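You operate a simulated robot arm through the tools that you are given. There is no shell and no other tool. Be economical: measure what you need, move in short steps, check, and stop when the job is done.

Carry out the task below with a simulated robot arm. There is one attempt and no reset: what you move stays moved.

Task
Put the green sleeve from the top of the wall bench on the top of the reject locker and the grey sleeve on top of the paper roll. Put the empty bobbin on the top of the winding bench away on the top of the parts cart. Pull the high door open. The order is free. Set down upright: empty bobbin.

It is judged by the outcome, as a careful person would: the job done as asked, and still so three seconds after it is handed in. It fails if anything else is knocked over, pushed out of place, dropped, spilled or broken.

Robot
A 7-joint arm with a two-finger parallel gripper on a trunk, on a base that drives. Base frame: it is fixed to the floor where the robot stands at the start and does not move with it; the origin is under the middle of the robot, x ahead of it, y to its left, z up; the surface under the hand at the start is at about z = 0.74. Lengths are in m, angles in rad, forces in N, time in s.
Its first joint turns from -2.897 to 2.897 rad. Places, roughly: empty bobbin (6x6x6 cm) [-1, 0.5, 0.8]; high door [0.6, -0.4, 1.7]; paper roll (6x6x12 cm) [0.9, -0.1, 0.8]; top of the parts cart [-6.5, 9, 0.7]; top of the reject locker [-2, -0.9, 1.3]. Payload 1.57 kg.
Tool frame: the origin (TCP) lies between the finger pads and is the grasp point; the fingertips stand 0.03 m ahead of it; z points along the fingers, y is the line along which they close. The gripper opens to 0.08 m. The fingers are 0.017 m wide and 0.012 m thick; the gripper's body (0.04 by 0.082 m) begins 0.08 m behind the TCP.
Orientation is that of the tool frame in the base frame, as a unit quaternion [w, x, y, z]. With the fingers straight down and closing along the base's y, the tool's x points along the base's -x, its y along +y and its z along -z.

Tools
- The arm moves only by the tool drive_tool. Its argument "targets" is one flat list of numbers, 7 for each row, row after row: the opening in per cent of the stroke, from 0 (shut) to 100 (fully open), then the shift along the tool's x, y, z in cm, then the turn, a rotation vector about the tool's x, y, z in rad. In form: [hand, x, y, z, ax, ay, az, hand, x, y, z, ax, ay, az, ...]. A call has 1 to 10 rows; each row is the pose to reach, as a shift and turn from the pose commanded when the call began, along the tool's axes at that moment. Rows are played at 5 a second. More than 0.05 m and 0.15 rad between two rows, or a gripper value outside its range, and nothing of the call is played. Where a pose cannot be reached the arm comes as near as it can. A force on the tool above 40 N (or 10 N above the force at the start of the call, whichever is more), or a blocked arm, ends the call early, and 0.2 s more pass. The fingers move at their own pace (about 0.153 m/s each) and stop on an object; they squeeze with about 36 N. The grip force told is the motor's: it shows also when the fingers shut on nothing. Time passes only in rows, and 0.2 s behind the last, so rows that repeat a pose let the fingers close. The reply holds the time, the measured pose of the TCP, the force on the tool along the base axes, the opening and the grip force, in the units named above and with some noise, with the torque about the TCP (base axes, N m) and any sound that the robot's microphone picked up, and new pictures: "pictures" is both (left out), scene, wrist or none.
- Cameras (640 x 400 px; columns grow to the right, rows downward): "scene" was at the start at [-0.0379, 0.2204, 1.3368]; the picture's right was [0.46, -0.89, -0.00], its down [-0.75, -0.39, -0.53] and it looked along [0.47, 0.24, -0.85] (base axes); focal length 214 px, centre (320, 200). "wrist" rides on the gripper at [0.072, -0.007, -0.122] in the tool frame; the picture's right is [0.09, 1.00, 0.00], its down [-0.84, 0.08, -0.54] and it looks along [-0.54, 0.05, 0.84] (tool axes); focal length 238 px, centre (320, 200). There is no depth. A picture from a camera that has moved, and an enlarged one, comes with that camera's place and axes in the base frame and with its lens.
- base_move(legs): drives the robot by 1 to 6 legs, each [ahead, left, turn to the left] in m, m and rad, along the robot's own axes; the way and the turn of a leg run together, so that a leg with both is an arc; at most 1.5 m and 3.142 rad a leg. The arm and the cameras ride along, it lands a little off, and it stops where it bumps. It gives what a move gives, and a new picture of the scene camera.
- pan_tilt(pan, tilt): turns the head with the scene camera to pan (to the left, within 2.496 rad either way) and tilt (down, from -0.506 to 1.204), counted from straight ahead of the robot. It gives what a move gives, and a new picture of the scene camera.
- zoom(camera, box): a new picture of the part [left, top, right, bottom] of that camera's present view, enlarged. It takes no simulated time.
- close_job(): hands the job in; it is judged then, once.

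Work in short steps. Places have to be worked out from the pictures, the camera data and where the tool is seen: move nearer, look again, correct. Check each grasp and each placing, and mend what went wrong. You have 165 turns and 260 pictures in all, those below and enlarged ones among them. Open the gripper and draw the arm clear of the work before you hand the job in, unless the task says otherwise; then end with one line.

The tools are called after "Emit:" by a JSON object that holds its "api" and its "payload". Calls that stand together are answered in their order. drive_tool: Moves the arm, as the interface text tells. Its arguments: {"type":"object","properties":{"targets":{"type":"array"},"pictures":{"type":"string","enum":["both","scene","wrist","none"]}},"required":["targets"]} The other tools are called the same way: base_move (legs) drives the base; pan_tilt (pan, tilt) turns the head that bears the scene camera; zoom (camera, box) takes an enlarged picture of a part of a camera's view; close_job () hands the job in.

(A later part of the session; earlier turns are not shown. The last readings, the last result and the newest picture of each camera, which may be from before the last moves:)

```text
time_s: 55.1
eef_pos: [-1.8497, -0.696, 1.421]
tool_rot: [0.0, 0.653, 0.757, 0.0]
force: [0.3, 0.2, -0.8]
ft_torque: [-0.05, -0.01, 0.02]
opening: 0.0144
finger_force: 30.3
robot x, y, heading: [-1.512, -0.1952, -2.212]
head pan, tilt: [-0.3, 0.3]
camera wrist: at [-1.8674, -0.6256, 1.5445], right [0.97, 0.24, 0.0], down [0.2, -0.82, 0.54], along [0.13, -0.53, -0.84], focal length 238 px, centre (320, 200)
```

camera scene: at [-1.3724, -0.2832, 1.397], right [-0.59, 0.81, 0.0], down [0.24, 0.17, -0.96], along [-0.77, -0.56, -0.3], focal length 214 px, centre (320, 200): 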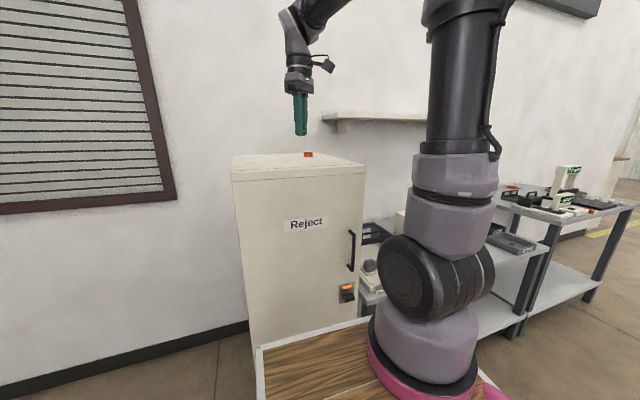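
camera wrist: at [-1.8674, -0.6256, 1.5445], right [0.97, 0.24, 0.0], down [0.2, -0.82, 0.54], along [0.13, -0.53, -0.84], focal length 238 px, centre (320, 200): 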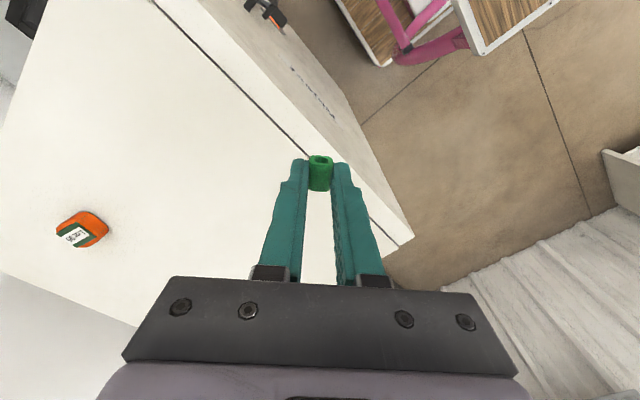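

The tool is just at the front edge; an orange tape sits on the top near (−2.14, −0.92), so I'll stay away from it. My spot is about (−1.895, −0.866), and I'll move above it.

Emit:
{"api": "drive_tool", "payload": {"targets": [0, -4, -1.7, 0, 0, 0, 0, 0, -8, -3.4, 0, 0, 0, 0, 0, -12, -5.2, 0, 0, 0, 0, 0, -16.1, -6.9, 0, 0, 0, 0, 0, -16.1, -6.9, 4, 0, 0, 0]}}

```text
time_s: 56.3
eef_pos: [-1.8945, -0.8639, 1.3822]
tool_rot: [0.0, 0.654, 0.757, 0.0]
force: [0.3, 1.3, -0.3]
ft_torque: [0.0, -0.02, 0.02]
opening: 0.0143
finger_force: 29.8
robot x, y, heading: [-1.5113, -0.1946, -2.208]
head pan, tilt: [-0.3, 0.3]
camera scene: at [-1.3723, -0.2831, 1.397], right [-0.59, 0.81, 0.0], down [0.24, 0.17, -0.96], along [-0.77, -0.56, -0.3], focal length 214 px, centre (320, 200)
camera wrist: at [-1.9123, -0.7939, 1.5043], right [0.97, 0.24, 0.0], down [0.2, -0.82, 0.54], along [0.13, -0.53, -0.84], focal length 238 px, centre (320, 200)
```

scene: 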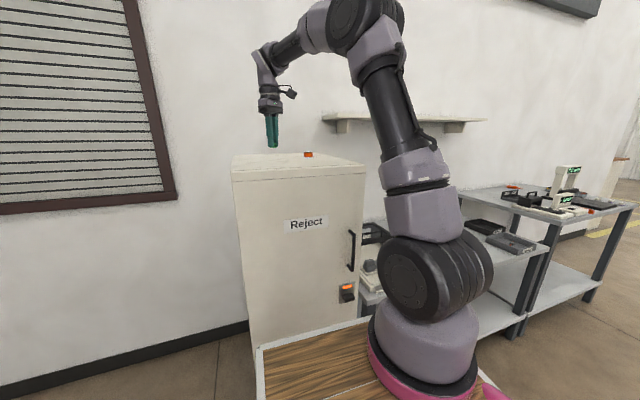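
wrist: 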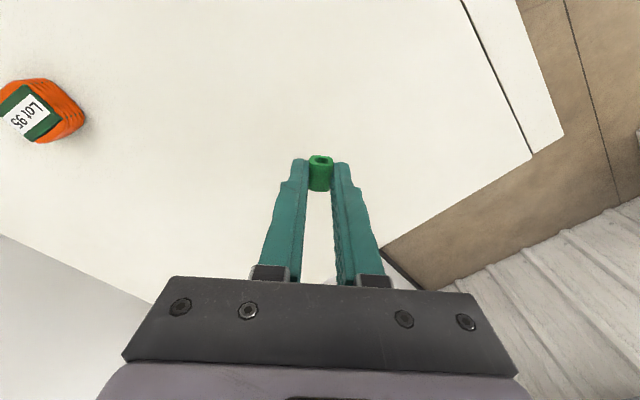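

By parallax the top is at about z≈1.30, so I expect contact at TCP≈1.335. Lowering carefully.

Emit:
{"api": "drive_tool", "payload": {"targets": [0, 0, 0, 2, 0, 0, 0, 0, 0, 0, 3, 0, 0, 0, 0, 0, 0, 3.5, 0, 0, 0, 0, 0, 0, 3.9, 0, 0, 0], "pictures": "wrist"}}

```text
time_s: 57.3
eef_pos: [-1.8945, -0.8659, 1.3422]
tool_rot: [0.0, 0.654, 0.757, 0.0]
force: [-0.1, 1.1, -0.2]
ft_torque: [0.03, 0.01, 0.0]
opening: 0.0143
finger_force: 30.0
robot x, y, heading: [-1.5064, -0.1947, -2.21]
head pan, tilt: [-0.3, 0.3]
camera wrist: at [-1.9121, -0.7948, 1.4654], right [0.97, 0.24, 0.0], down [0.2, -0.82, 0.54], along [0.13, -0.53, -0.84], focal length 238 px, centre (320, 200)
```

wrist: 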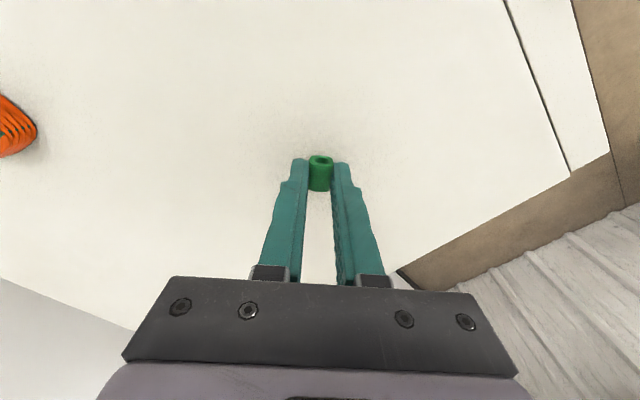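

Emit:
{"api": "drive_tool", "payload": {"targets": [0, 0, 0, 0.2, 0, 0, 0, 0, 0, 0, 0.4, 0, 0, 0, 0, 0, 0, 0.6, 0, 0, 0], "pictures": "none"}}

Emit:
{"api": "zoom", "payload": {"camera": "wrist", "box": [240, 100, 400, 200]}}

```text
time_s: 58.1
eef_pos: [-1.8941, -0.8652, 1.3361]
tool_rot: [-0.001, 0.653, 0.757, 0.0]
force: [1.3, 0.2, 0.4]
ft_torque: [0.02, 0.01, 0.03]
opening: 0.0144
finger_force: 30.6
robot x, y, heading: [-1.5119, -0.1915, -2.213]
head pan, tilt: [-0.3, 0.3]
```

```text
4.00 times, centred on (320, 150) of wrist
camera zoom: at [-1.912, -0.7948, 1.4594], right [0.97, 0.24, 0.0], down [0.2, -0.82, 0.54], along [0.13, -0.53, -0.84], focal length 953 px, centre (320, 400)
```

zoom: 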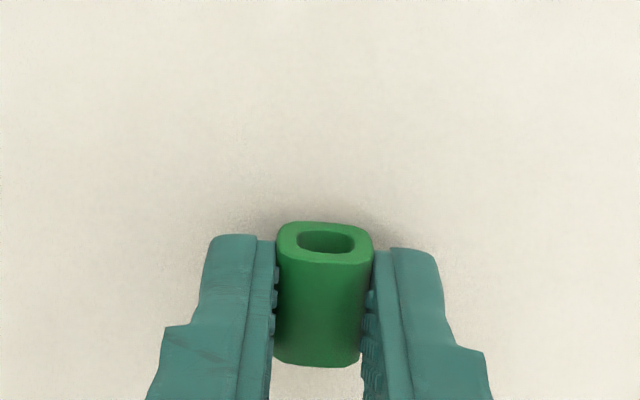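

Very near the surface. Going on in 1 mm steps.

Emit:
{"api": "drive_tool", "payload": {"targets": [0, 0, 0, 0.1, 0, 0, 0, 0, 0, 0, 0.2, 0, 0, 0], "pictures": "none"}}

```text
time_s: 58.7
eef_pos: [-1.8942, -0.8643, 1.3342]
tool_rot: [0.001, 0.653, 0.757, 0.0]
force: [0.3, 0.9, -0.2]
ft_torque: [0.01, 0.03, 0.0]
opening: 0.0145
finger_force: 30.3
robot x, y, heading: [-1.5059, -0.1938, -2.212]
head pan, tilt: [-0.3, 0.3]
```

Emit:
{"api": "drive_tool", "payload": {"targets": [0, 0, 0, 0.1, 0, 0, 0, 0, 0, 0, 0.2, 0, 0, 0, 0, 0, 0, 0.3, 0, 0, 0], "pictures": "none"}}

```text
time_s: 59.5
eef_pos: [-1.8957, -0.8659, 1.3309]
tool_rot: [0.0, 0.654, 0.757, 0.0]
force: [0.6, -0.4, -0.4]
ft_torque: [0.01, 0.02, -0.04]
opening: 0.0144
finger_force: 30.3
robot x, y, heading: [-1.5095, -0.1954, -2.212]
head pan, tilt: [-0.3, 0.3]
```

Emit:
{"api": "drive_tool", "payload": {"targets": [0, 0, 0, 0.1, 0, 0, 0, 0, 0, 0, 0.2, 0, 0, 0, 0, 0, 0, 0.3, 0, 0, 0], "pictures": "none"}}

Emit:
{"api": "zoom", "payload": {"camera": "wrist", "box": [240, 100, 400, 200]}}

```text
time_s: 60.3
eef_pos: [-1.8945, -0.8659, 1.3311]
tool_rot: [0.0, 0.653, 0.757, -0.002]
force: [-1.3, -1.8, 23.2]
ft_torque: [-0.12, 0.02, -0.01]
opening: 0.0143
finger_force: 30.5
robot x, y, heading: [-1.5136, -0.1931, -2.214]
head pan, tilt: [-0.3, 0.3]
```

```text
4.00 times, centred on (320, 150) of wrist
camera zoom: at [-1.9114, -0.7943, 1.4532], right [0.97, 0.24, 0.0], down [0.2, -0.81, 0.55], along [0.13, -0.53, -0.84], focal length 953 px, centre (320, 400)
```

zoom: 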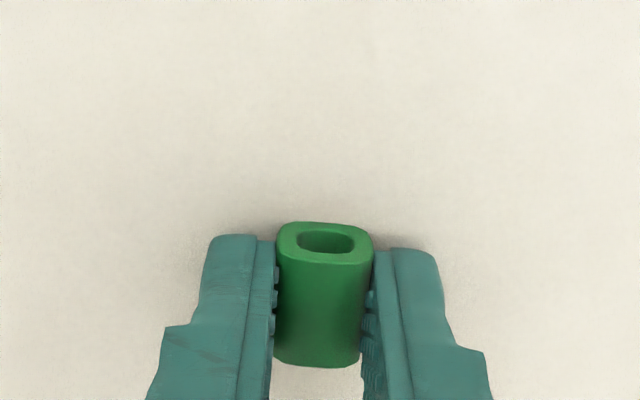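

Firm contact now. I'll back off 2 mm, release and rise.

Emit:
{"api": "drive_tool", "payload": {"targets": [0, 0, 0, -0.2, 0, 0, 0, 25, 0, 0, -0.2, 0, 0, 0, 40, 0, 0, -0.2, 0, 0, 0, 50, 0, 0, -2, 0, 0, 0, 60, 0, 0, -6, 0, 0, 0, 60, 0, 0, -10, 0, 0, 0], "pictures": "wrist"}}

```text
time_s: 61.7
eef_pos: [-1.8951, -0.8646, 1.4276]
tool_rot: [0.0, 0.654, 0.757, 0.0]
force: [0.3, -0.3, -0.1]
ft_torque: [0.04, 0.02, 0.0]
opening: 0.048
finger_force: 0.0
robot x, y, heading: [-1.5103, -0.1943, -2.205]
head pan, tilt: [-0.3, 0.3]
camera wrist: at [-1.9123, -0.7939, 1.5515], right [0.97, 0.24, 0.0], down [0.2, -0.82, 0.54], along [0.13, -0.53, -0.84], focal length 238 px, centre (320, 200)
```

wrist: 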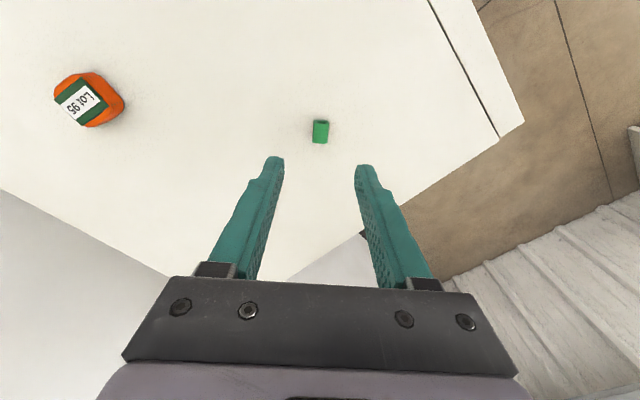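

The green sleeve is on the locker. I'll retract the arm, step left into open floor, turn around and line up with the bobbin end of the winding bench.

Emit:
{"api": "drive_tool", "payload": {"targets": [60, 4, 1.7, 0, 0, 0, 0, 60, 8, 3.4, 0, 0, 0, 0, 60, 12, 5.2, 0, 0, 0, 0, 60, 16.1, 6.9, 0, 0, 0, 0], "pictures": "none"}}

Emit:
{"api": "base_move", "payload": {"legs": [[0, 0.65, 0], [0, 0, -3.09]]}}

Emit:
{"api": "pan_tilt", "payload": {"pan": 0.5, "tilt": 0.6}}

```text
time_s: 62.7
eef_pos: [-1.8498, -0.6964, 1.4272]
tool_rot: [0.0, 0.654, 0.757, 0.0]
force: [-0.1, 0.1, -0.3]
ft_torque: [0.05, -0.03, 0.02]
opening: 0.048
finger_force: 0.1
robot x, y, heading: [-1.5127, -0.1926, -2.205]
head pan, tilt: [-0.3, 0.3]
```

```text
time_s: 73.6
eef_pos: [-0.6643, -0.0705, 1.4295]
tool_rot: [0.0, 0.767, -0.641, -0.001]
force: [0.0, -0.1, 0.1]
ft_torque: [0.02, -0.01, 0.0]
opening: 0.0481
finger_force: 0.0
robot x, y, heading: [-0.9872, -0.5817, 0.968]
head pan, tilt: [-0.3, 0.3]
camera scene: at [-1.1268, -0.5003, 1.397], right [0.62, -0.79, 0.0], down [-0.23, -0.18, -0.96], along [0.75, 0.59, -0.3], focal length 214 px, centre (320, 200)
```

scene: 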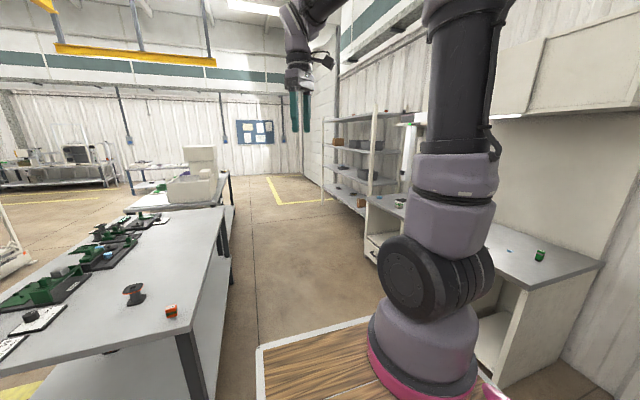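

```text
time_s: 74.7
eef_pos: [-0.6643, -0.0716, 1.4294]
tool_rot: [0.0, 0.768, -0.641, 0.0]
force: [0.6, 0.5, 0.6]
ft_torque: [-0.03, 0.0, 0.0]
opening: 0.0481
finger_force: 0.1
robot x, y, heading: [-0.987, -0.5844, 0.965]
head pan, tilt: [0.499, 0.6]
camera scene: at [-1.1908, -0.47, 1.3695], right [0.99, -0.11, 0.0], down [-0.06, -0.56, -0.83], along [0.09, 0.82, -0.56], focal length 214 px, centre (320, 200)
```

scene: 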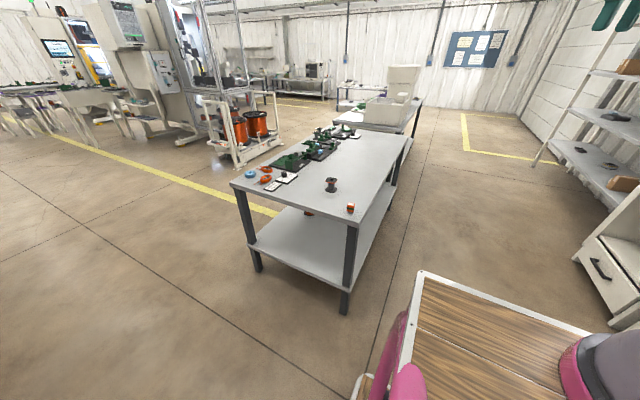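

The bobbin is at about (−1.03, 0.54) and the bench end edge is about 0.6 m from my intended stand. I'll shift left and slightly ahead.

Emit:
{"api": "base_move", "payload": {"legs": [[0, 0.67, 0], [0.05, 0, 0]]}}

Emit:
{"api": "pan_tilt", "payload": {"pan": 0.0, "tilt": 0.6}}

Emit:
{"api": "zoom", "payload": {"camera": "wrist", "box": [0, 0, 640, 400]}}

```text
time_s: 79.0
eef_pos: [-1.1798, 0.3508, 1.4295]
tool_rot: [0.0, 0.766, -0.643, 0.0]
force: [-0.3, 0.2, 0.1]
ft_torque: [-0.01, -0.03, -0.02]
opening: 0.0479
finger_force: 0.1
robot x, y, heading: [-1.5094, -0.1536, 0.958]
head pan, tilt: [0.499, 0.6]
camera scene: at [-1.7095, -0.0454, 1.3695], right [0.99, -0.11, 0.0], down [-0.06, -0.56, -0.83], along [0.09, 0.82, -0.56], focal length 214 px, centre (320, 200)
```

scene: 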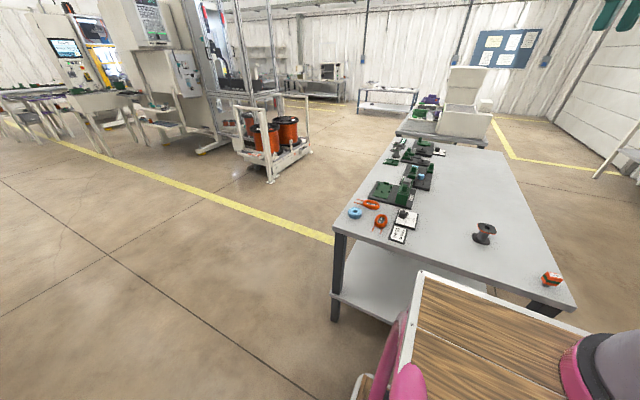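

```text
time_s: 79.9
eef_pos: [-1.1804, 0.3519, 1.4296]
tool_rot: [-0.001, 0.766, -0.643, -0.001]
force: [1.1, 0.5, 0.0]
ft_torque: [0.03, -0.01, 0.0]
opening: 0.0481
finger_force: 0.1
robot x, y, heading: [-1.5085, -0.1581, 0.958]
head pan, tilt: [0.0, 0.6]
camera scene: at [-1.6688, -0.0608, 1.3695], right [0.82, -0.57, 0.0], down [-0.32, -0.46, -0.83], along [0.47, 0.68, -0.56], focal length 214 px, centre (320, 200)
```

scene: 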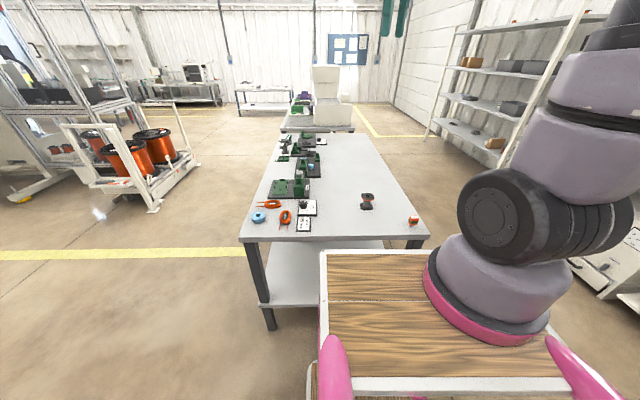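

```text
1.00 times, centred on (320, 200) of wrist (not enlarged: the box is as wide or as high as the picture)
camera zoom: at [-1.1623, 0.2812, 1.5518], right [-0.97, -0.26, 0.0], down [-0.22, 0.81, 0.54], along [-0.14, 0.52, -0.84], focal length 238 px, centre (320, 200)
```

zoom: 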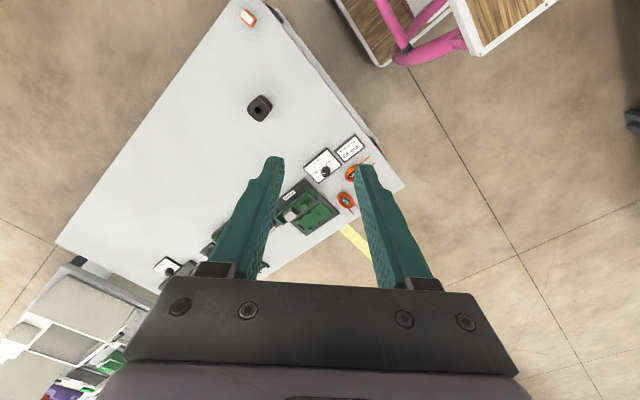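

I'll move the hand over the bobbin, descending part-way, opening fully.

Emit:
{"api": "drive_tool", "payload": {"targets": [100, -2.2, -3.8, 2, 0, 0, 0, 100, -4.5, -7.7, 4, 0, 0, 0, 100, -6.8, -11.5, 6, 0, 0, 0, 100, -9, -15.4, 8, 0, 0, 0, 100, -11.3, -19.2, 10, 0, 0, 0, 100, -11.3, -19.2, 14.9, 0, 0, 0, 100, -11.3, -19.2, 19.8, 0, 0, 0, 100, -11.3, -19.2, 24.7, 0, 0, 0, 100, -11.3, -19.2, 29.6, 0, 0, 0, 100, -11.3, -19.2, 34.5, 0, 0, 0], "pictures": "wrist"}}

Emit:
{"api": "zoom", "payload": {"camera": "wrist", "box": [200, 50, 440, 200]}}

Emit:
{"api": "zoom", "payload": {"camera": "scene", "box": [320, 170, 440, 245]}}

```text
time_s: 82.1
eef_pos: [-1.0102, 0.4949, 1.0845]
tool_rot: [-0.001, 0.766, -0.643, -0.001]
force: [-0.2, 0.4, 1.0]
ft_torque: [0.02, -0.04, 0.0]
opening: 0.08
finger_force: 0.0
robot x, y, heading: [-1.5064, -0.1583, 0.959]
head pan, tilt: [0.0, 0.6]
camera wrist: at [-0.9925, 0.4247, 1.207], right [-0.97, -0.26, 0.0], down [-0.22, 0.81, 0.54], along [-0.14, 0.52, -0.84], focal length 238 px, centre (320, 200)
```

wrist: 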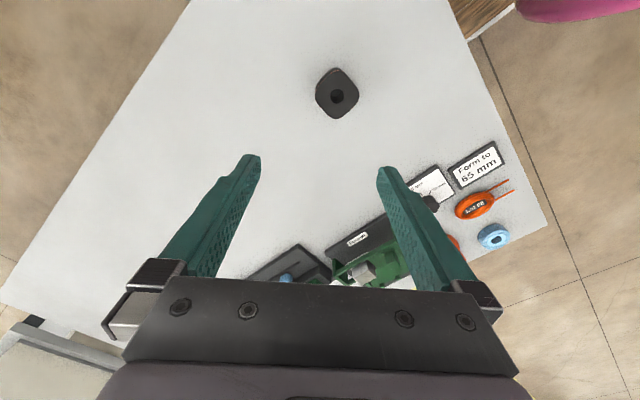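

```text
2.67 times, centred on (320, 125) of wrist
camera zoom: at [-0.9925, 0.4247, 1.207], right [-0.97, -0.26, 0.0], down [-0.22, 0.81, 0.54], along [-0.14, 0.52, -0.84], focal length 636 px, centre (320, 400)
```

zoom: 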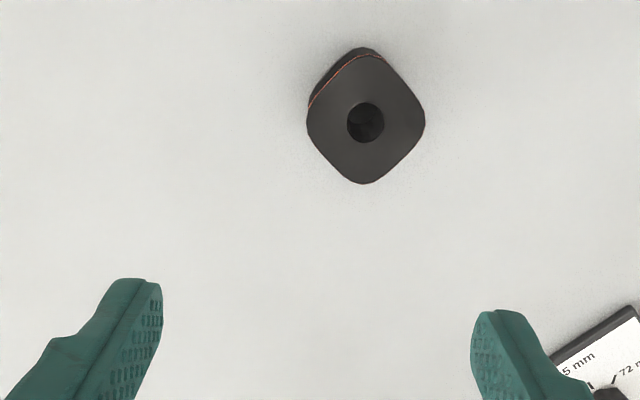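

```text
5.33 times, centred on (380, 208) of scene
camera zoom: at [-1.669, -0.0613, 1.3695], right [0.82, -0.57, 0.0], down [-0.32, -0.46, -0.83], along [0.47, 0.68, -0.56], focal length 1144 px, centre (0, 160)
```

zoom: 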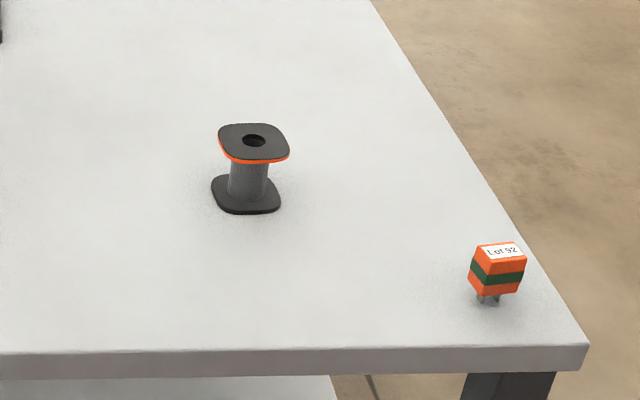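

The bobbin has rounded-square flanges turned 45° to the tool. I'll rotate the tool +0.785, centre on (−1.036, 0.480) and descend partly.

Emit:
{"api": "drive_tool", "payload": {"targets": [100, 0.2, 0.5, 2.5, 0, 0, 0.13, 100, 0.4, 1, 5, 0, 0, 0.26, 100, 0.6, 1.5, 7.5, 0, 0, 0.39, 100, 0.8, 2, 10, 0, 0, 0.52, 100, 1, 2.7, 12.5, 0, 0, 0.65, 100, 1, 2.7, 15, 0, 0, 0.785], "pictures": "wrist"}}

Emit:
{"api": "zoom", "payload": {"camera": "wrist", "box": [200, 50, 440, 200]}}

```text
time_s: 83.5
eef_pos: [-1.0359, 0.4797, 0.9343]
tool_rot: [0.0, -0.46, 0.888, 0.001]
force: [0.0, -0.2, 0.9]
ft_torque: [0.05, -0.02, -0.05]
opening: 0.0802
finger_force: 0.0
robot x, y, heading: [-1.506, -0.1582, 0.96]
head pan, tilt: [0.0, 0.6]
camera wrist: at [-1.0731, 0.4176, 1.057], right [-0.87, 0.5, 0.0], down [0.42, 0.73, 0.54], along [0.27, 0.47, -0.84], focal length 238 px, centre (320, 200)
```

wrist: 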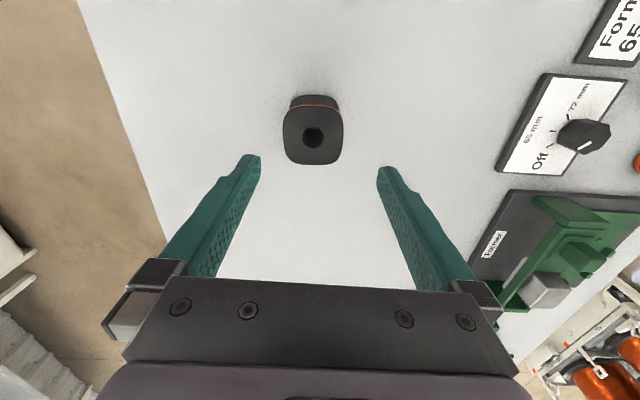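

```text
2.67 times, centred on (320, 125) of wrist
camera zoom: at [-1.0731, 0.4176, 1.057], right [-0.87, 0.5, 0.0], down [0.42, 0.73, 0.54], along [0.27, 0.47, -0.84], focal length 636 px, centre (320, 400)
```

zoom: 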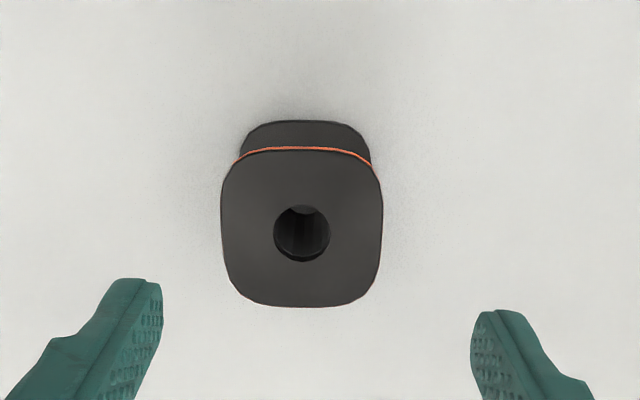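

Triangulating the two views puts the bobbin top at z≈0.835, centred at (−1.032, 0.476), so this bench stands at ≈0.77. I'll descend to just above that height and check.

Emit:
{"api": "drive_tool", "payload": {"targets": [100, 0.1, -0.5, 3, 0, 0, 0, 100, 0.1, -0.5, 6.5, 0, 0, 0, 100, 0.1, -0.5, 9, 0, 0, 0, 100, 0.1, -0.5, 11, 0, 0, 0], "pictures": "wrist"}}

```text
time_s: 84.5
eef_pos: [-1.0319, 0.4772, 0.8235]
tool_rot: [0.0, -0.461, 0.887, 0.0]
force: [0.5, 0.1, 0.5]
ft_torque: [0.01, 0.02, 0.01]
opening: 0.0799
finger_force: 0.1
robot x, y, heading: [-1.5069, -0.162, 0.964]
head pan, tilt: [0.0, 0.6]
camera wrist: at [-1.0687, 0.4143, 0.9464], right [-0.87, 0.5, 0.0], down [0.42, 0.73, 0.54], along [0.27, 0.47, -0.84], focal length 238 px, centre (320, 200)
```

wrist: 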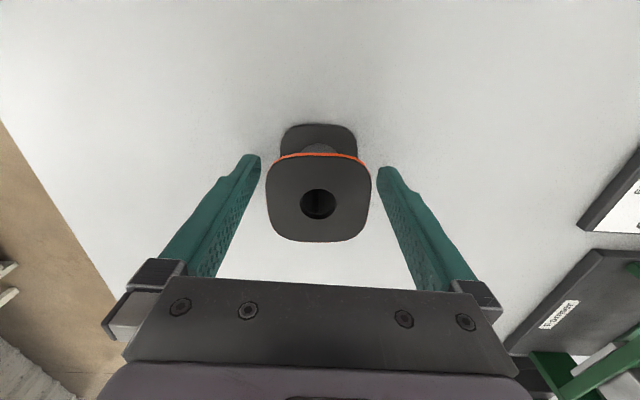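

Well centred. Lowering another 1.5 cm and closing.

Emit:
{"api": "drive_tool", "payload": {"targets": [100, 0, 0, 0.8, 0, 0, 0, 100, 0, 0, 1.5, 0, 0, 0, 50, 0, 0, 1.5, 0, 0, 0, 0, 0, 0, 1.5, 0, 0, 0, 0, 0, 0, 1.5, 0, 0, 0, 0, 0, 0, 1.5, 0, 0, 0], "pictures": "wrist"}}

```text
time_s: 85.9
eef_pos: [-1.0322, 0.4767, 0.8108]
tool_rot: [0.002, -0.461, 0.887, 0.0]
force: [3.5, 0.6, 28.8]
ft_torque: [-0.26, -0.02, -0.21]
opening: 0.056
finger_force: 36.1
robot x, y, heading: [-1.5045, -0.1589, 0.955]
head pan, tilt: [0.0, 0.6]
camera wrist: at [-1.0685, 0.4145, 0.9324], right [-0.87, 0.5, 0.0], down [0.42, 0.73, 0.54], along [0.27, 0.47, -0.84], focal length 238 px, centre (320, 200)
```

wrist: 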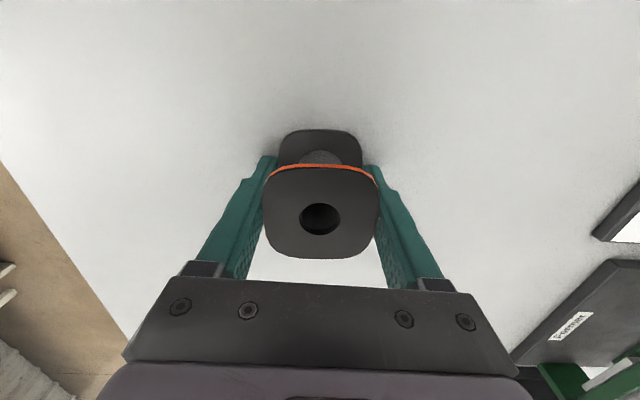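

Gripped at 56 mm, with the tips just touching the bench (z≈0.78). Lifting.

Emit:
{"api": "drive_tool", "payload": {"targets": [0, 0, 0, -1, 0, 0, 0, 0, 0, 0, -4, 0, 0, 0, 0, 0, 0, -8.5, 0, 0, 0, 0, 0, 0, -13, 0, 0, 0, 0, 0, 0, -17.5, 0, 0, 0, 0, 0, 0, -22, 0, 0, 0]}}

```text
time_s: 87.3
eef_pos: [-1.0314, 0.4762, 1.0294]
tool_rot: [-0.001, -0.462, 0.887, 0.0]
force: [0.0, 0.0, -1.0]
ft_torque: [-0.03, -0.02, 0.0]
opening: 0.0556
finger_force: 35.8
robot x, y, heading: [-1.5087, -0.1581, 0.953]
head pan, tilt: [0.0, 0.6]
camera scene: at [-1.6684, -0.0604, 1.3695], right [0.82, -0.57, 0.0], down [-0.33, -0.46, -0.82], along [0.47, 0.68, -0.57], focal length 214 px, centre (320, 200)
camera wrist: at [-1.0676, 0.4142, 1.1519], right [-0.87, 0.5, 0.0], down [0.42, 0.73, 0.54], along [0.27, 0.47, -0.84], focal length 238 px, centre (320, 200)
```

scene: 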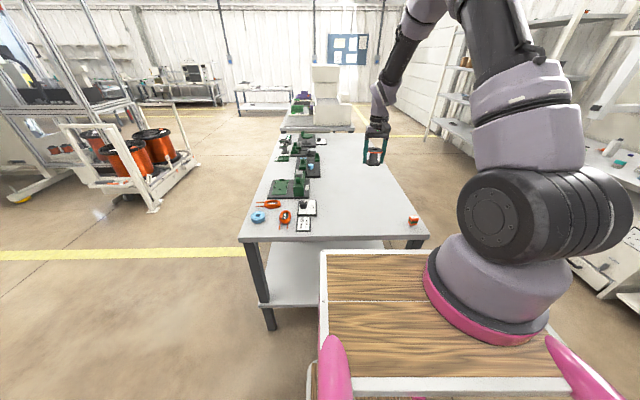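
wrist: 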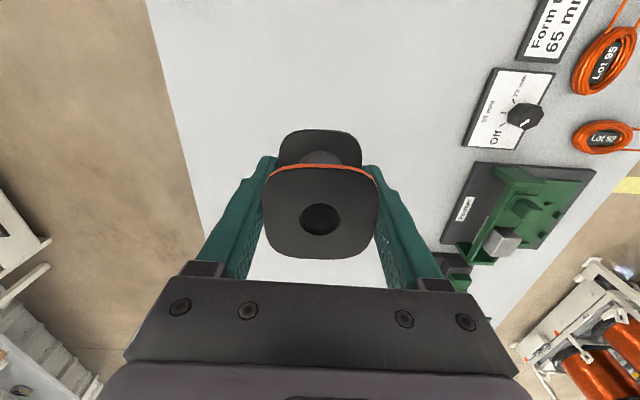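

Held firmly and upright. I'll tuck the arm in, then move left into the aisle and look toward the parts cart.

Emit:
{"api": "drive_tool", "payload": {"targets": [0, 4.5, 0, -1, 0, 0, 0, 0, 9, 0, -2, 0, 0, 0, 0, 13.5, 0, -3, 0, 0, 0, 0, 18, 0, -4, 0, 0, 0, 0, 22, 0, -4, 0, 0, 0], "pictures": "none"}}

Emit:
{"api": "base_move", "payload": {"legs": [[-0.1, 0.8, 0], [0, 0.6, 0], [0, 0, 1.1]]}}

Emit:
{"api": "pan_tilt", "payload": {"pan": 0.5, "tilt": 0.25}}

```text
time_s: 88.5
eef_pos: [-1.1587, 0.2961, 1.0684]
tool_rot: [0.0, -0.461, 0.887, 0.001]
force: [0.5, 1.5, -0.9]
ft_torque: [-0.03, 0.01, -0.01]
opening: 0.0556
finger_force: 35.7
robot x, y, heading: [-1.5066, -0.1538, 0.96]
head pan, tilt: [0.0, 0.6]
```

```text
time_s: 98.6
eef_pos: [-2.9567, 1.0825, 1.0688]
tool_rot: [-0.001, 0.857, -0.515, 0.0]
force: [-0.7, -0.2, -0.8]
ft_torque: [-0.02, 0.01, -0.03]
opening: 0.0552
finger_force: 35.9
robot x, y, heading: [-2.708, 0.5647, 2.061]
head pan, tilt: [0.0, 0.6]
camera scene: at [-2.8677, 0.4636, 1.3695], right [0.88, 0.47, 0.0], down [0.27, -0.5, -0.83], along [-0.39, 0.73, -0.56], focal length 214 px, centre (320, 200)
```

scene: 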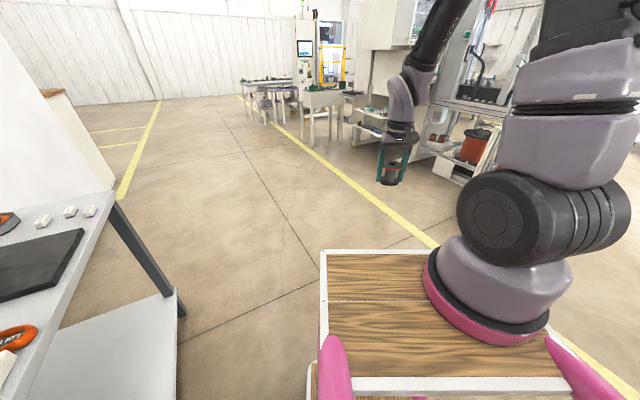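

```text
time_s: 99.5
eef_pos: [-2.9559, 1.0822, 1.0671]
tool_rot: [0.0, 0.858, -0.514, 0.0]
force: [-0.5, 0.6, -0.1]
ft_torque: [-0.03, 0.0, 0.0]
opening: 0.055
finger_force: 36.1
robot x, y, heading: [-2.7094, 0.5618, 2.062]
head pan, tilt: [0.499, 0.25]
camera scene: at [-2.9041, 0.437, 1.4017], right [0.55, 0.83, 0.0], down [0.21, -0.14, -0.97], along [-0.81, 0.53, -0.25], focal length 214 px, centre (320, 200)
```

scene: 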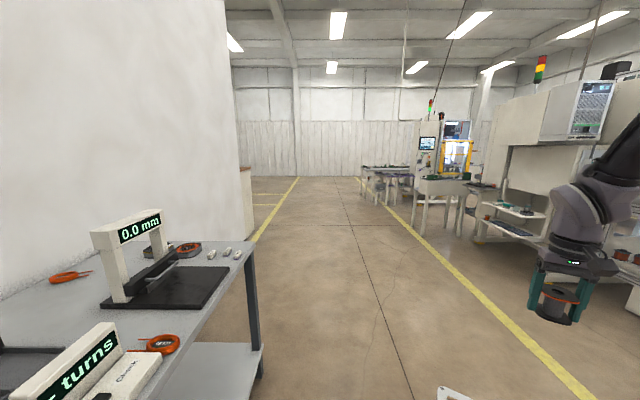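

The aisle heads along (−0.83, 0.56) and I'm in the middle, with a table close on the left. I'll shift right, align with the aisle and drive down it in stages.

Emit:
{"api": "base_move", "payload": {"legs": [[0.19, -0.35, 0], [0, 0, 0.48], [1.5, 0, 0], [1.2, 0, 0]]}}

Emit:
{"api": "pan_tilt", "payload": {"pan": -0.6, "tilt": 0.2}}

```text
time_s: 116.0
eef_pos: [-5.1713, 2.7252, 1.0686]
tool_rot: [0.001, 0.958, -0.286, 0.0]
force: [-0.2, 0.4, -0.1]
ft_torque: [0.02, 0.05, 0.01]
opening: 0.055
finger_force: 35.9
robot x, y, heading: [-4.7086, 2.3895, 2.563]
head pan, tilt: [0.499, 0.25]
camera scene: at [-4.8181, 2.1824, 1.4017], right [0.08, 1.0, 0.0], down [0.25, -0.02, -0.97], along [-0.97, 0.08, -0.25], focal length 214 px, centre (320, 200)
```

scene: 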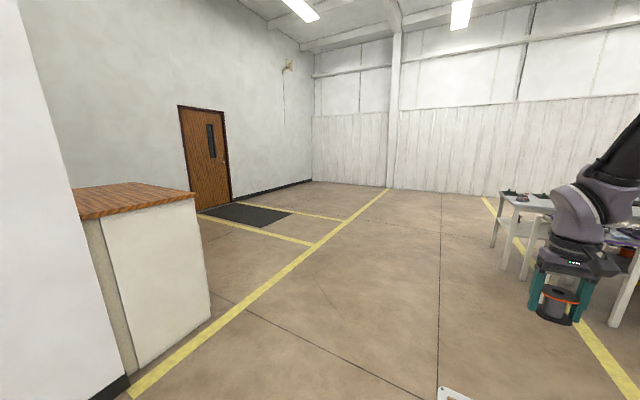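

```text
time_s: 117.3
eef_pos: [-5.171, 2.7242, 1.0687]
tool_rot: [0.0, 0.958, -0.287, 0.0]
force: [-0.2, -0.1, -0.2]
ft_torque: [-0.01, 0.03, -0.03]
opening: 0.0549
finger_force: 36.3
robot x, y, heading: [-4.7044, 2.3862, 2.564]
head pan, tilt: [-0.6, 0.201]
camera scene: at [-4.7603, 2.2608, 1.4063], right [0.93, 0.38, 0.0], down [0.08, -0.18, -0.98], along [-0.37, 0.91, -0.2], focal length 214 px, centre (320, 200)
```

scene: 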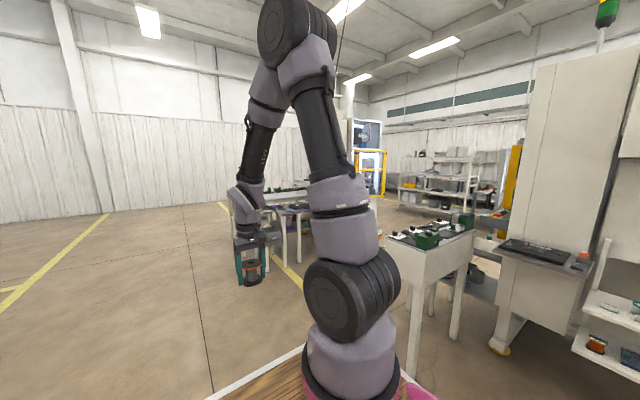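

The cart should be further right past those assembly tables. Driving further down the aisle.

Emit:
{"api": "base_move", "payload": {"legs": [[1.5, 0, 0], [1.0, 0, 0]]}}

Emit:
{"api": "pan_tilt", "payload": {"pan": -1.3, "tilt": 0.2}}

```text
time_s: 129.5
eef_pos: [-7.281, 4.075, 1.0691]
tool_rot: [0.001, 0.96, -0.279, 0.0]
force: [-0.6, 0.0, -1.3]
ft_torque: [-0.03, -0.05, 0.0]
opening: 0.0547
finger_force: 36.0
robot x, y, heading: [-6.8096, 3.7474, 2.575]
head pan, tilt: [-0.6, 0.201]
camera scene: at [-6.8625, 3.6175, 1.4063], right [0.92, 0.39, 0.0], down [0.08, -0.18, -0.98], along [-0.39, 0.9, -0.2], focal length 214 px, centre (320, 200)
```

scene: 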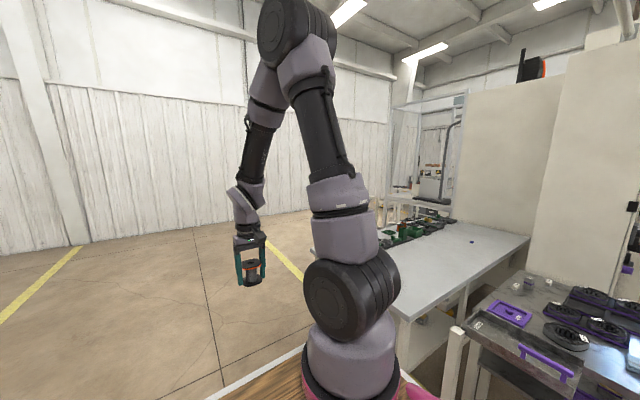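

```text
time_s: 130.6
eef_pos: [-7.2811, 4.0745, 1.0689]
tool_rot: [0.0, 0.96, -0.279, 0.0]
force: [-0.2, 0.1, -0.9]
ft_torque: [0.02, 0.0, -0.04]
opening: 0.0548
finger_force: 36.5
robot x, y, heading: [-6.8085, 3.751, 2.571]
head pan, tilt: [-1.3, 0.201]
camera scene: at [-6.7988, 3.621, 1.4063], right [0.96, -0.29, 0.0], down [-0.06, -0.19, -0.98], along [0.28, 0.94, -0.2], focal length 214 px, centre (320, 200)
```

scene: 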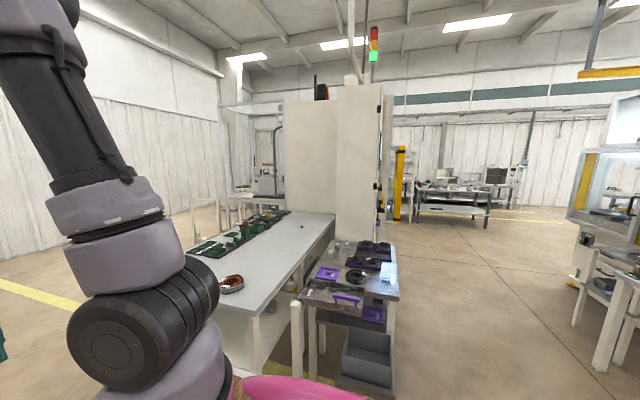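

The cart should lie behind the cabinet ahead-left in this view. Going a bit further and looking again.

Emit:
{"api": "base_move", "payload": {"legs": [[1.4, 0, 0]]}}

Emit:
{"api": "pan_tilt", "payload": {"pan": -1.45, "tilt": 0.2}}

```text
time_s: 137.6
eef_pos: [-8.4679, 4.8228, 1.0678]
tool_rot: [0.0, 0.961, -0.277, -0.001]
force: [-0.5, -0.6, 0.6]
ft_torque: [0.0, 0.0, 0.01]
opening: 0.0551
finger_force: 35.8
robot x, y, heading: [-7.9966, 4.4963, 2.581]
head pan, tilt: [-1.3, 0.201]
camera scene: at [-7.983, 4.3705, 1.4063], right [0.96, -0.29, 0.0], down [-0.06, -0.19, -0.98], along [0.28, 0.94, -0.2], focal length 214 px, centre (320, 200)
```

scene: 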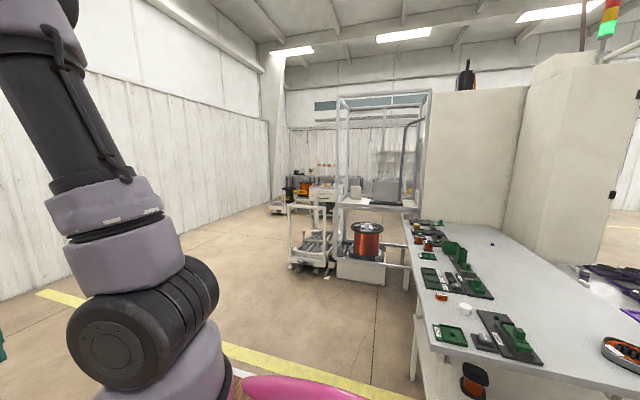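

```text
time_s: 138.3
eef_pos: [-8.4663, 4.8221, 1.0685]
tool_rot: [-0.001, 0.961, -0.278, 0.0]
force: [0.3, 0.6, -0.3]
ft_torque: [0.01, 0.01, 0.01]
opening: 0.0548
finger_force: 35.4
robot x, y, heading: [-7.9937, 4.4924, 2.573]
head pan, tilt: [-1.45, 0.201]
camera scene: at [-7.97, 4.3655, 1.4063], right [0.9, -0.43, 0.0], down [-0.09, -0.18, -0.98], along [0.42, 0.89, -0.2], focal length 214 px, centre (320, 200)
```

scene: 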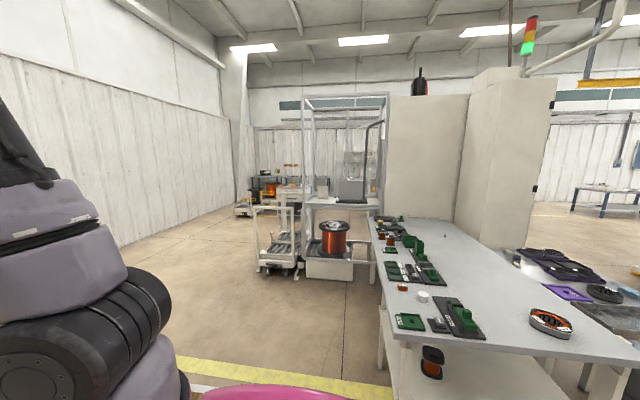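

Zooming on the area where the cart should be.

Emit:
{"api": "zoom", "payload": {"camera": "scene", "box": [220, 140, 380, 280]}}

```text
2.86 times, centred on (300, 210) of scene
camera zoom: at [-7.97, 4.3655, 1.4063], right [0.9, -0.43, 0.0], down [-0.09, -0.18, -0.98], along [0.42, 0.89, -0.2], focal length 613 px, centre (377, 171)
```

zoom: 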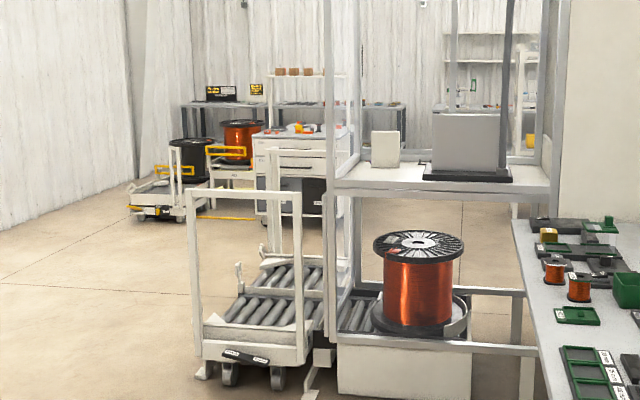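

That drawer cart at about (−6.5, 8.85) is the parts cart. I'll go round the roller trolley on its left: ahead in the aisle, turn right, then forward.

Emit:
{"api": "base_move", "payload": {"legs": [[1.3, 0, 0], [0.5, 0, 0], [0, 0, -1.6]]}}

Emit:
{"api": "pan_tilt", "payload": {"pan": 0.0, "tilt": 0.3}}

```text
time_s: 151.1
eef_pos: [-9.1881, 5.9131, 1.0685]
tool_rot: [0.0, -0.485, 0.874, 0.001]
force: [0.1, -0.1, -0.7]
ft_torque: [0.02, -0.03, 0.02]
opening: 0.0546
finger_force: 36.0
robot x, y, heading: [-9.5097, 5.4364, 1.016]
head pan, tilt: [-1.45, 0.201]
camera scene: at [-9.6399, 5.4119, 1.4063], right [-0.42, -0.91, 0.0], down [-0.18, 0.08, -0.98], along [0.89, -0.41, -0.2], focal length 214 px, centre (320, 200)
```

scene: 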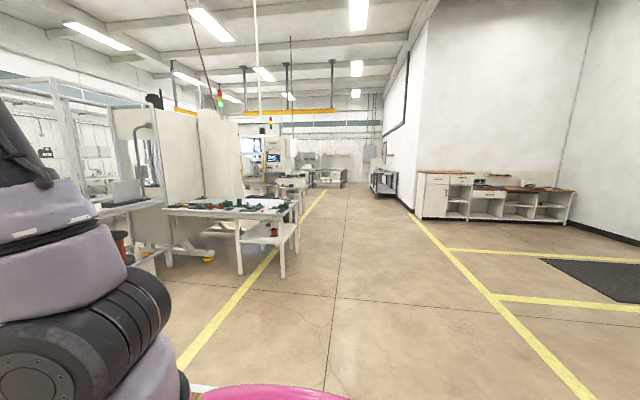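

```text
time_s: 152.7
eef_pos: [-9.1881, 5.9122, 1.069]
tool_rot: [0.001, -0.485, 0.874, 0.0]
force: [-0.4, 0.4, -0.1]
ft_torque: [0.0, -0.01, -0.02]
opening: 0.0551
finger_force: 35.7
robot x, y, heading: [-9.5114, 5.4407, 1.018]
head pan, tilt: [0.0, 0.3]
camera scene: at [-9.675, 5.5305, 1.397], right [0.85, -0.53, 0.0], down [-0.16, -0.25, -0.96], along [0.51, 0.81, -0.3], focal length 214 px, centre (320, 200)
```

scene: 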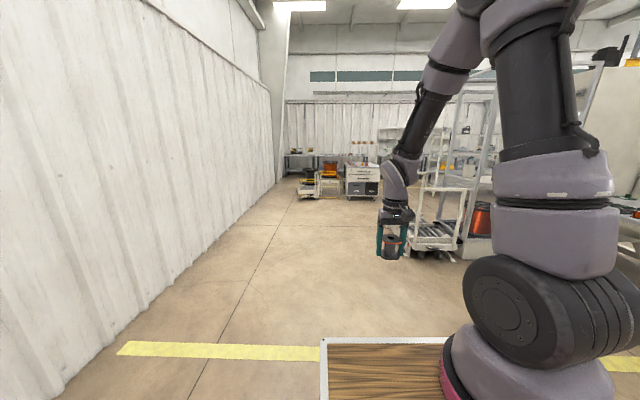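

Lane clear: the trolley is about 0.95 m to my right and the cart at 4.5 m ahead, 0.8 m right. Driving forward 2.8 m.

Emit:
{"api": "base_move", "payload": {"legs": [[1.5, 0, 0], [1.3, 0, 0]]}}

Emit:
{"api": "pan_tilt", "payload": {"pan": -0.35, "tilt": 0.4}}

```text
time_s: 166.3
eef_pos: [-7.6798, 8.274, 1.0673]
tool_rot: [0.0, -0.479, 0.878, -0.001]
force: [0.5, -0.3, -0.6]
ft_torque: [-0.02, 0.0, 0.01]
opening: 0.0552
finger_force: 35.9
robot x, y, heading: [-8.0122, 7.802, 0.999]
head pan, tilt: [0.0, 0.3]
camera scene: at [-8.1729, 7.8996, 1.397], right [0.84, -0.54, 0.0], down [-0.16, -0.25, -0.96], along [0.52, 0.8, -0.3], focal length 214 px, centre (320, 200)
```

scene: 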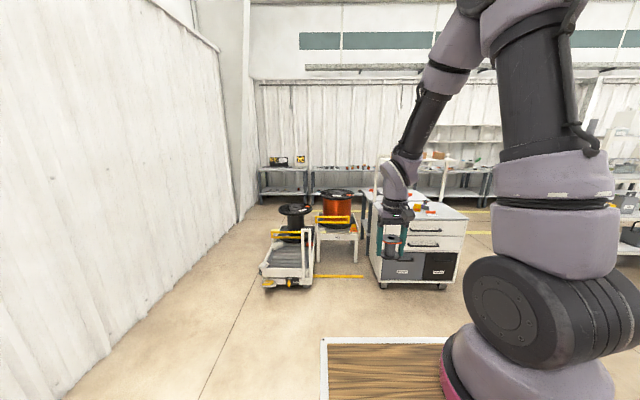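

```text
time_s: 167.1
eef_pos: [-7.6809, 8.273, 1.0679]
tool_rot: [-0.001, -0.479, 0.878, 0.0]
force: [-0.6, -0.1, 0.3]
ft_torque: [0.03, 0.02, 0.03]
opening: 0.0548
finger_force: 36.8
robot x, y, heading: [-8.0107, 7.8053, 1.0]
head pan, tilt: [-0.351, 0.4]
camera scene: at [-8.1496, 7.8771, 1.3878], right [0.61, -0.8, 0.0], down [-0.31, -0.24, -0.92], along [0.73, 0.56, -0.39], focal length 214 px, centre (320, 200)
```

scene: 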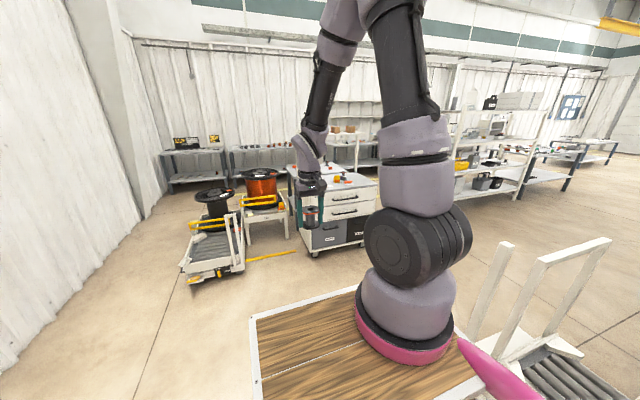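

Cart front edge runs from about (−6.79, 9.0) to (−6.22, 8.63). I'll stop at about (−7.05, 8.37), left of centre, to keep clear of the trolley behind-right.

Emit:
{"api": "base_move", "payload": {"legs": [[0.8, 0, 0], [0.2, -0.5, 0]]}}

Emit:
{"api": "pan_tilt", "payload": {"pan": -0.1, "tilt": 0.6}}

```text
time_s: 174.1
eef_pos: [-6.7201, 8.8448, 1.0676]
tool_rot: [0.0, -0.479, 0.878, -0.001]
force: [0.4, 0.4, -0.1]
ft_torque: [0.0, 0.02, 0.02]
opening: 0.0549
finger_force: 35.8
robot x, y, heading: [-7.0478, 8.3744, 0.995]
head pan, tilt: [-0.351, 0.4]
camera scene: at [-7.1907, 8.4479, 1.3877], right [0.6, -0.8, 0.0], down [-0.31, -0.23, -0.92], along [0.73, 0.56, -0.39], focal length 214 px, centre (320, 200)
```

scene: 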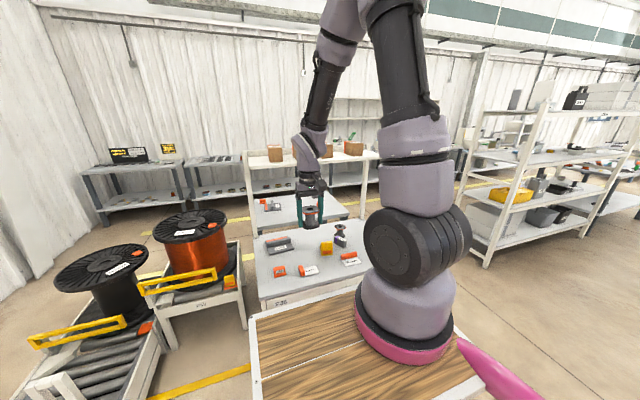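

```text
time_s: 174.8
eef_pos: [-6.7201, 8.8447, 1.0686]
tool_rot: [0.0, -0.479, 0.878, 0.0]
force: [0.0, 0.5, 0.5]
ft_torque: [-0.02, -0.01, 0.06]
opening: 0.0545
finger_force: 35.7
robot x, y, heading: [-7.0517, 8.3762, 0.999]
head pan, tilt: [-0.099, 0.6]
camera scene: at [-7.2096, 8.4612, 1.3696], right [0.78, -0.62, 0.0], down [-0.35, -0.44, -0.83], along [0.51, 0.65, -0.56], focal length 214 px, centre (320, 200)
```

scene: 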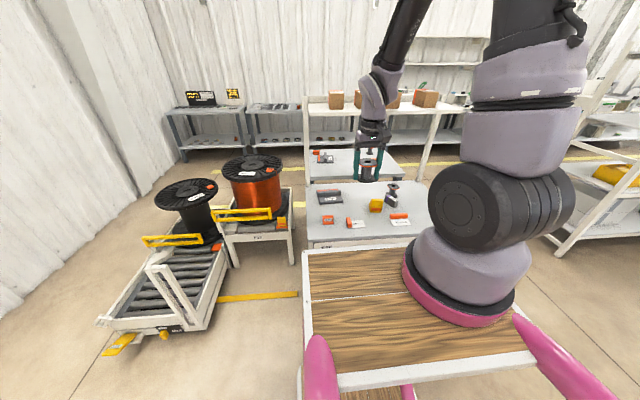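

The cart top is in view, with several items on it. Zooming in to find a clear spot.

Emit:
{"api": "zoom", "payload": {"camera": "scene", "box": [290, 140, 450, 260]}}

Emit:
{"api": "zoom", "payload": {"camera": "wrist", "box": [0, 0, 640, 400]}}

```text
3.33 times, centred on (370, 200) of scene
camera zoom: at [-7.2096, 8.4612, 1.3696], right [0.78, -0.62, 0.0], down [-0.35, -0.44, -0.83], along [0.51, 0.65, -0.56], focal length 715 px, centre (153, 200)
```

zoom: 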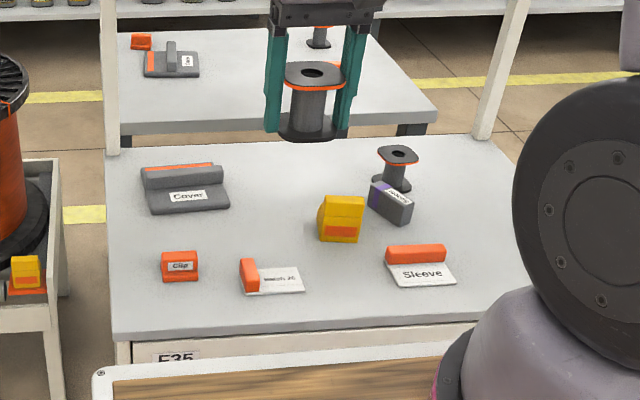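

```text
1.00 times, centred on (320, 200) of wrist (not enlarged: the box is as wide or as high as the picture)
camera zoom: at [-6.7549, 8.7803, 1.1911], right [-0.89, 0.46, 0.0], down [0.39, 0.75, 0.54], along [0.25, 0.48, -0.84], focal length 238 px, centre (320, 200)
```

zoom: 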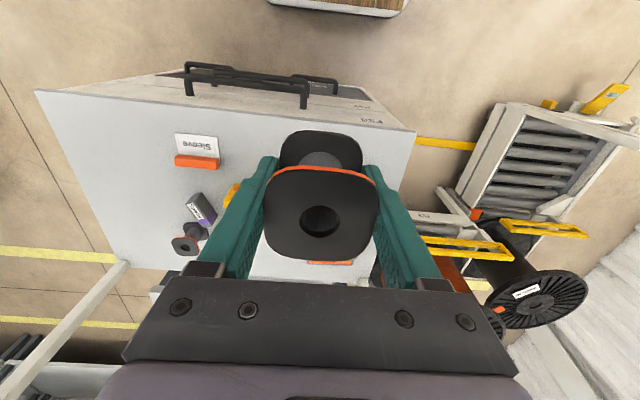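

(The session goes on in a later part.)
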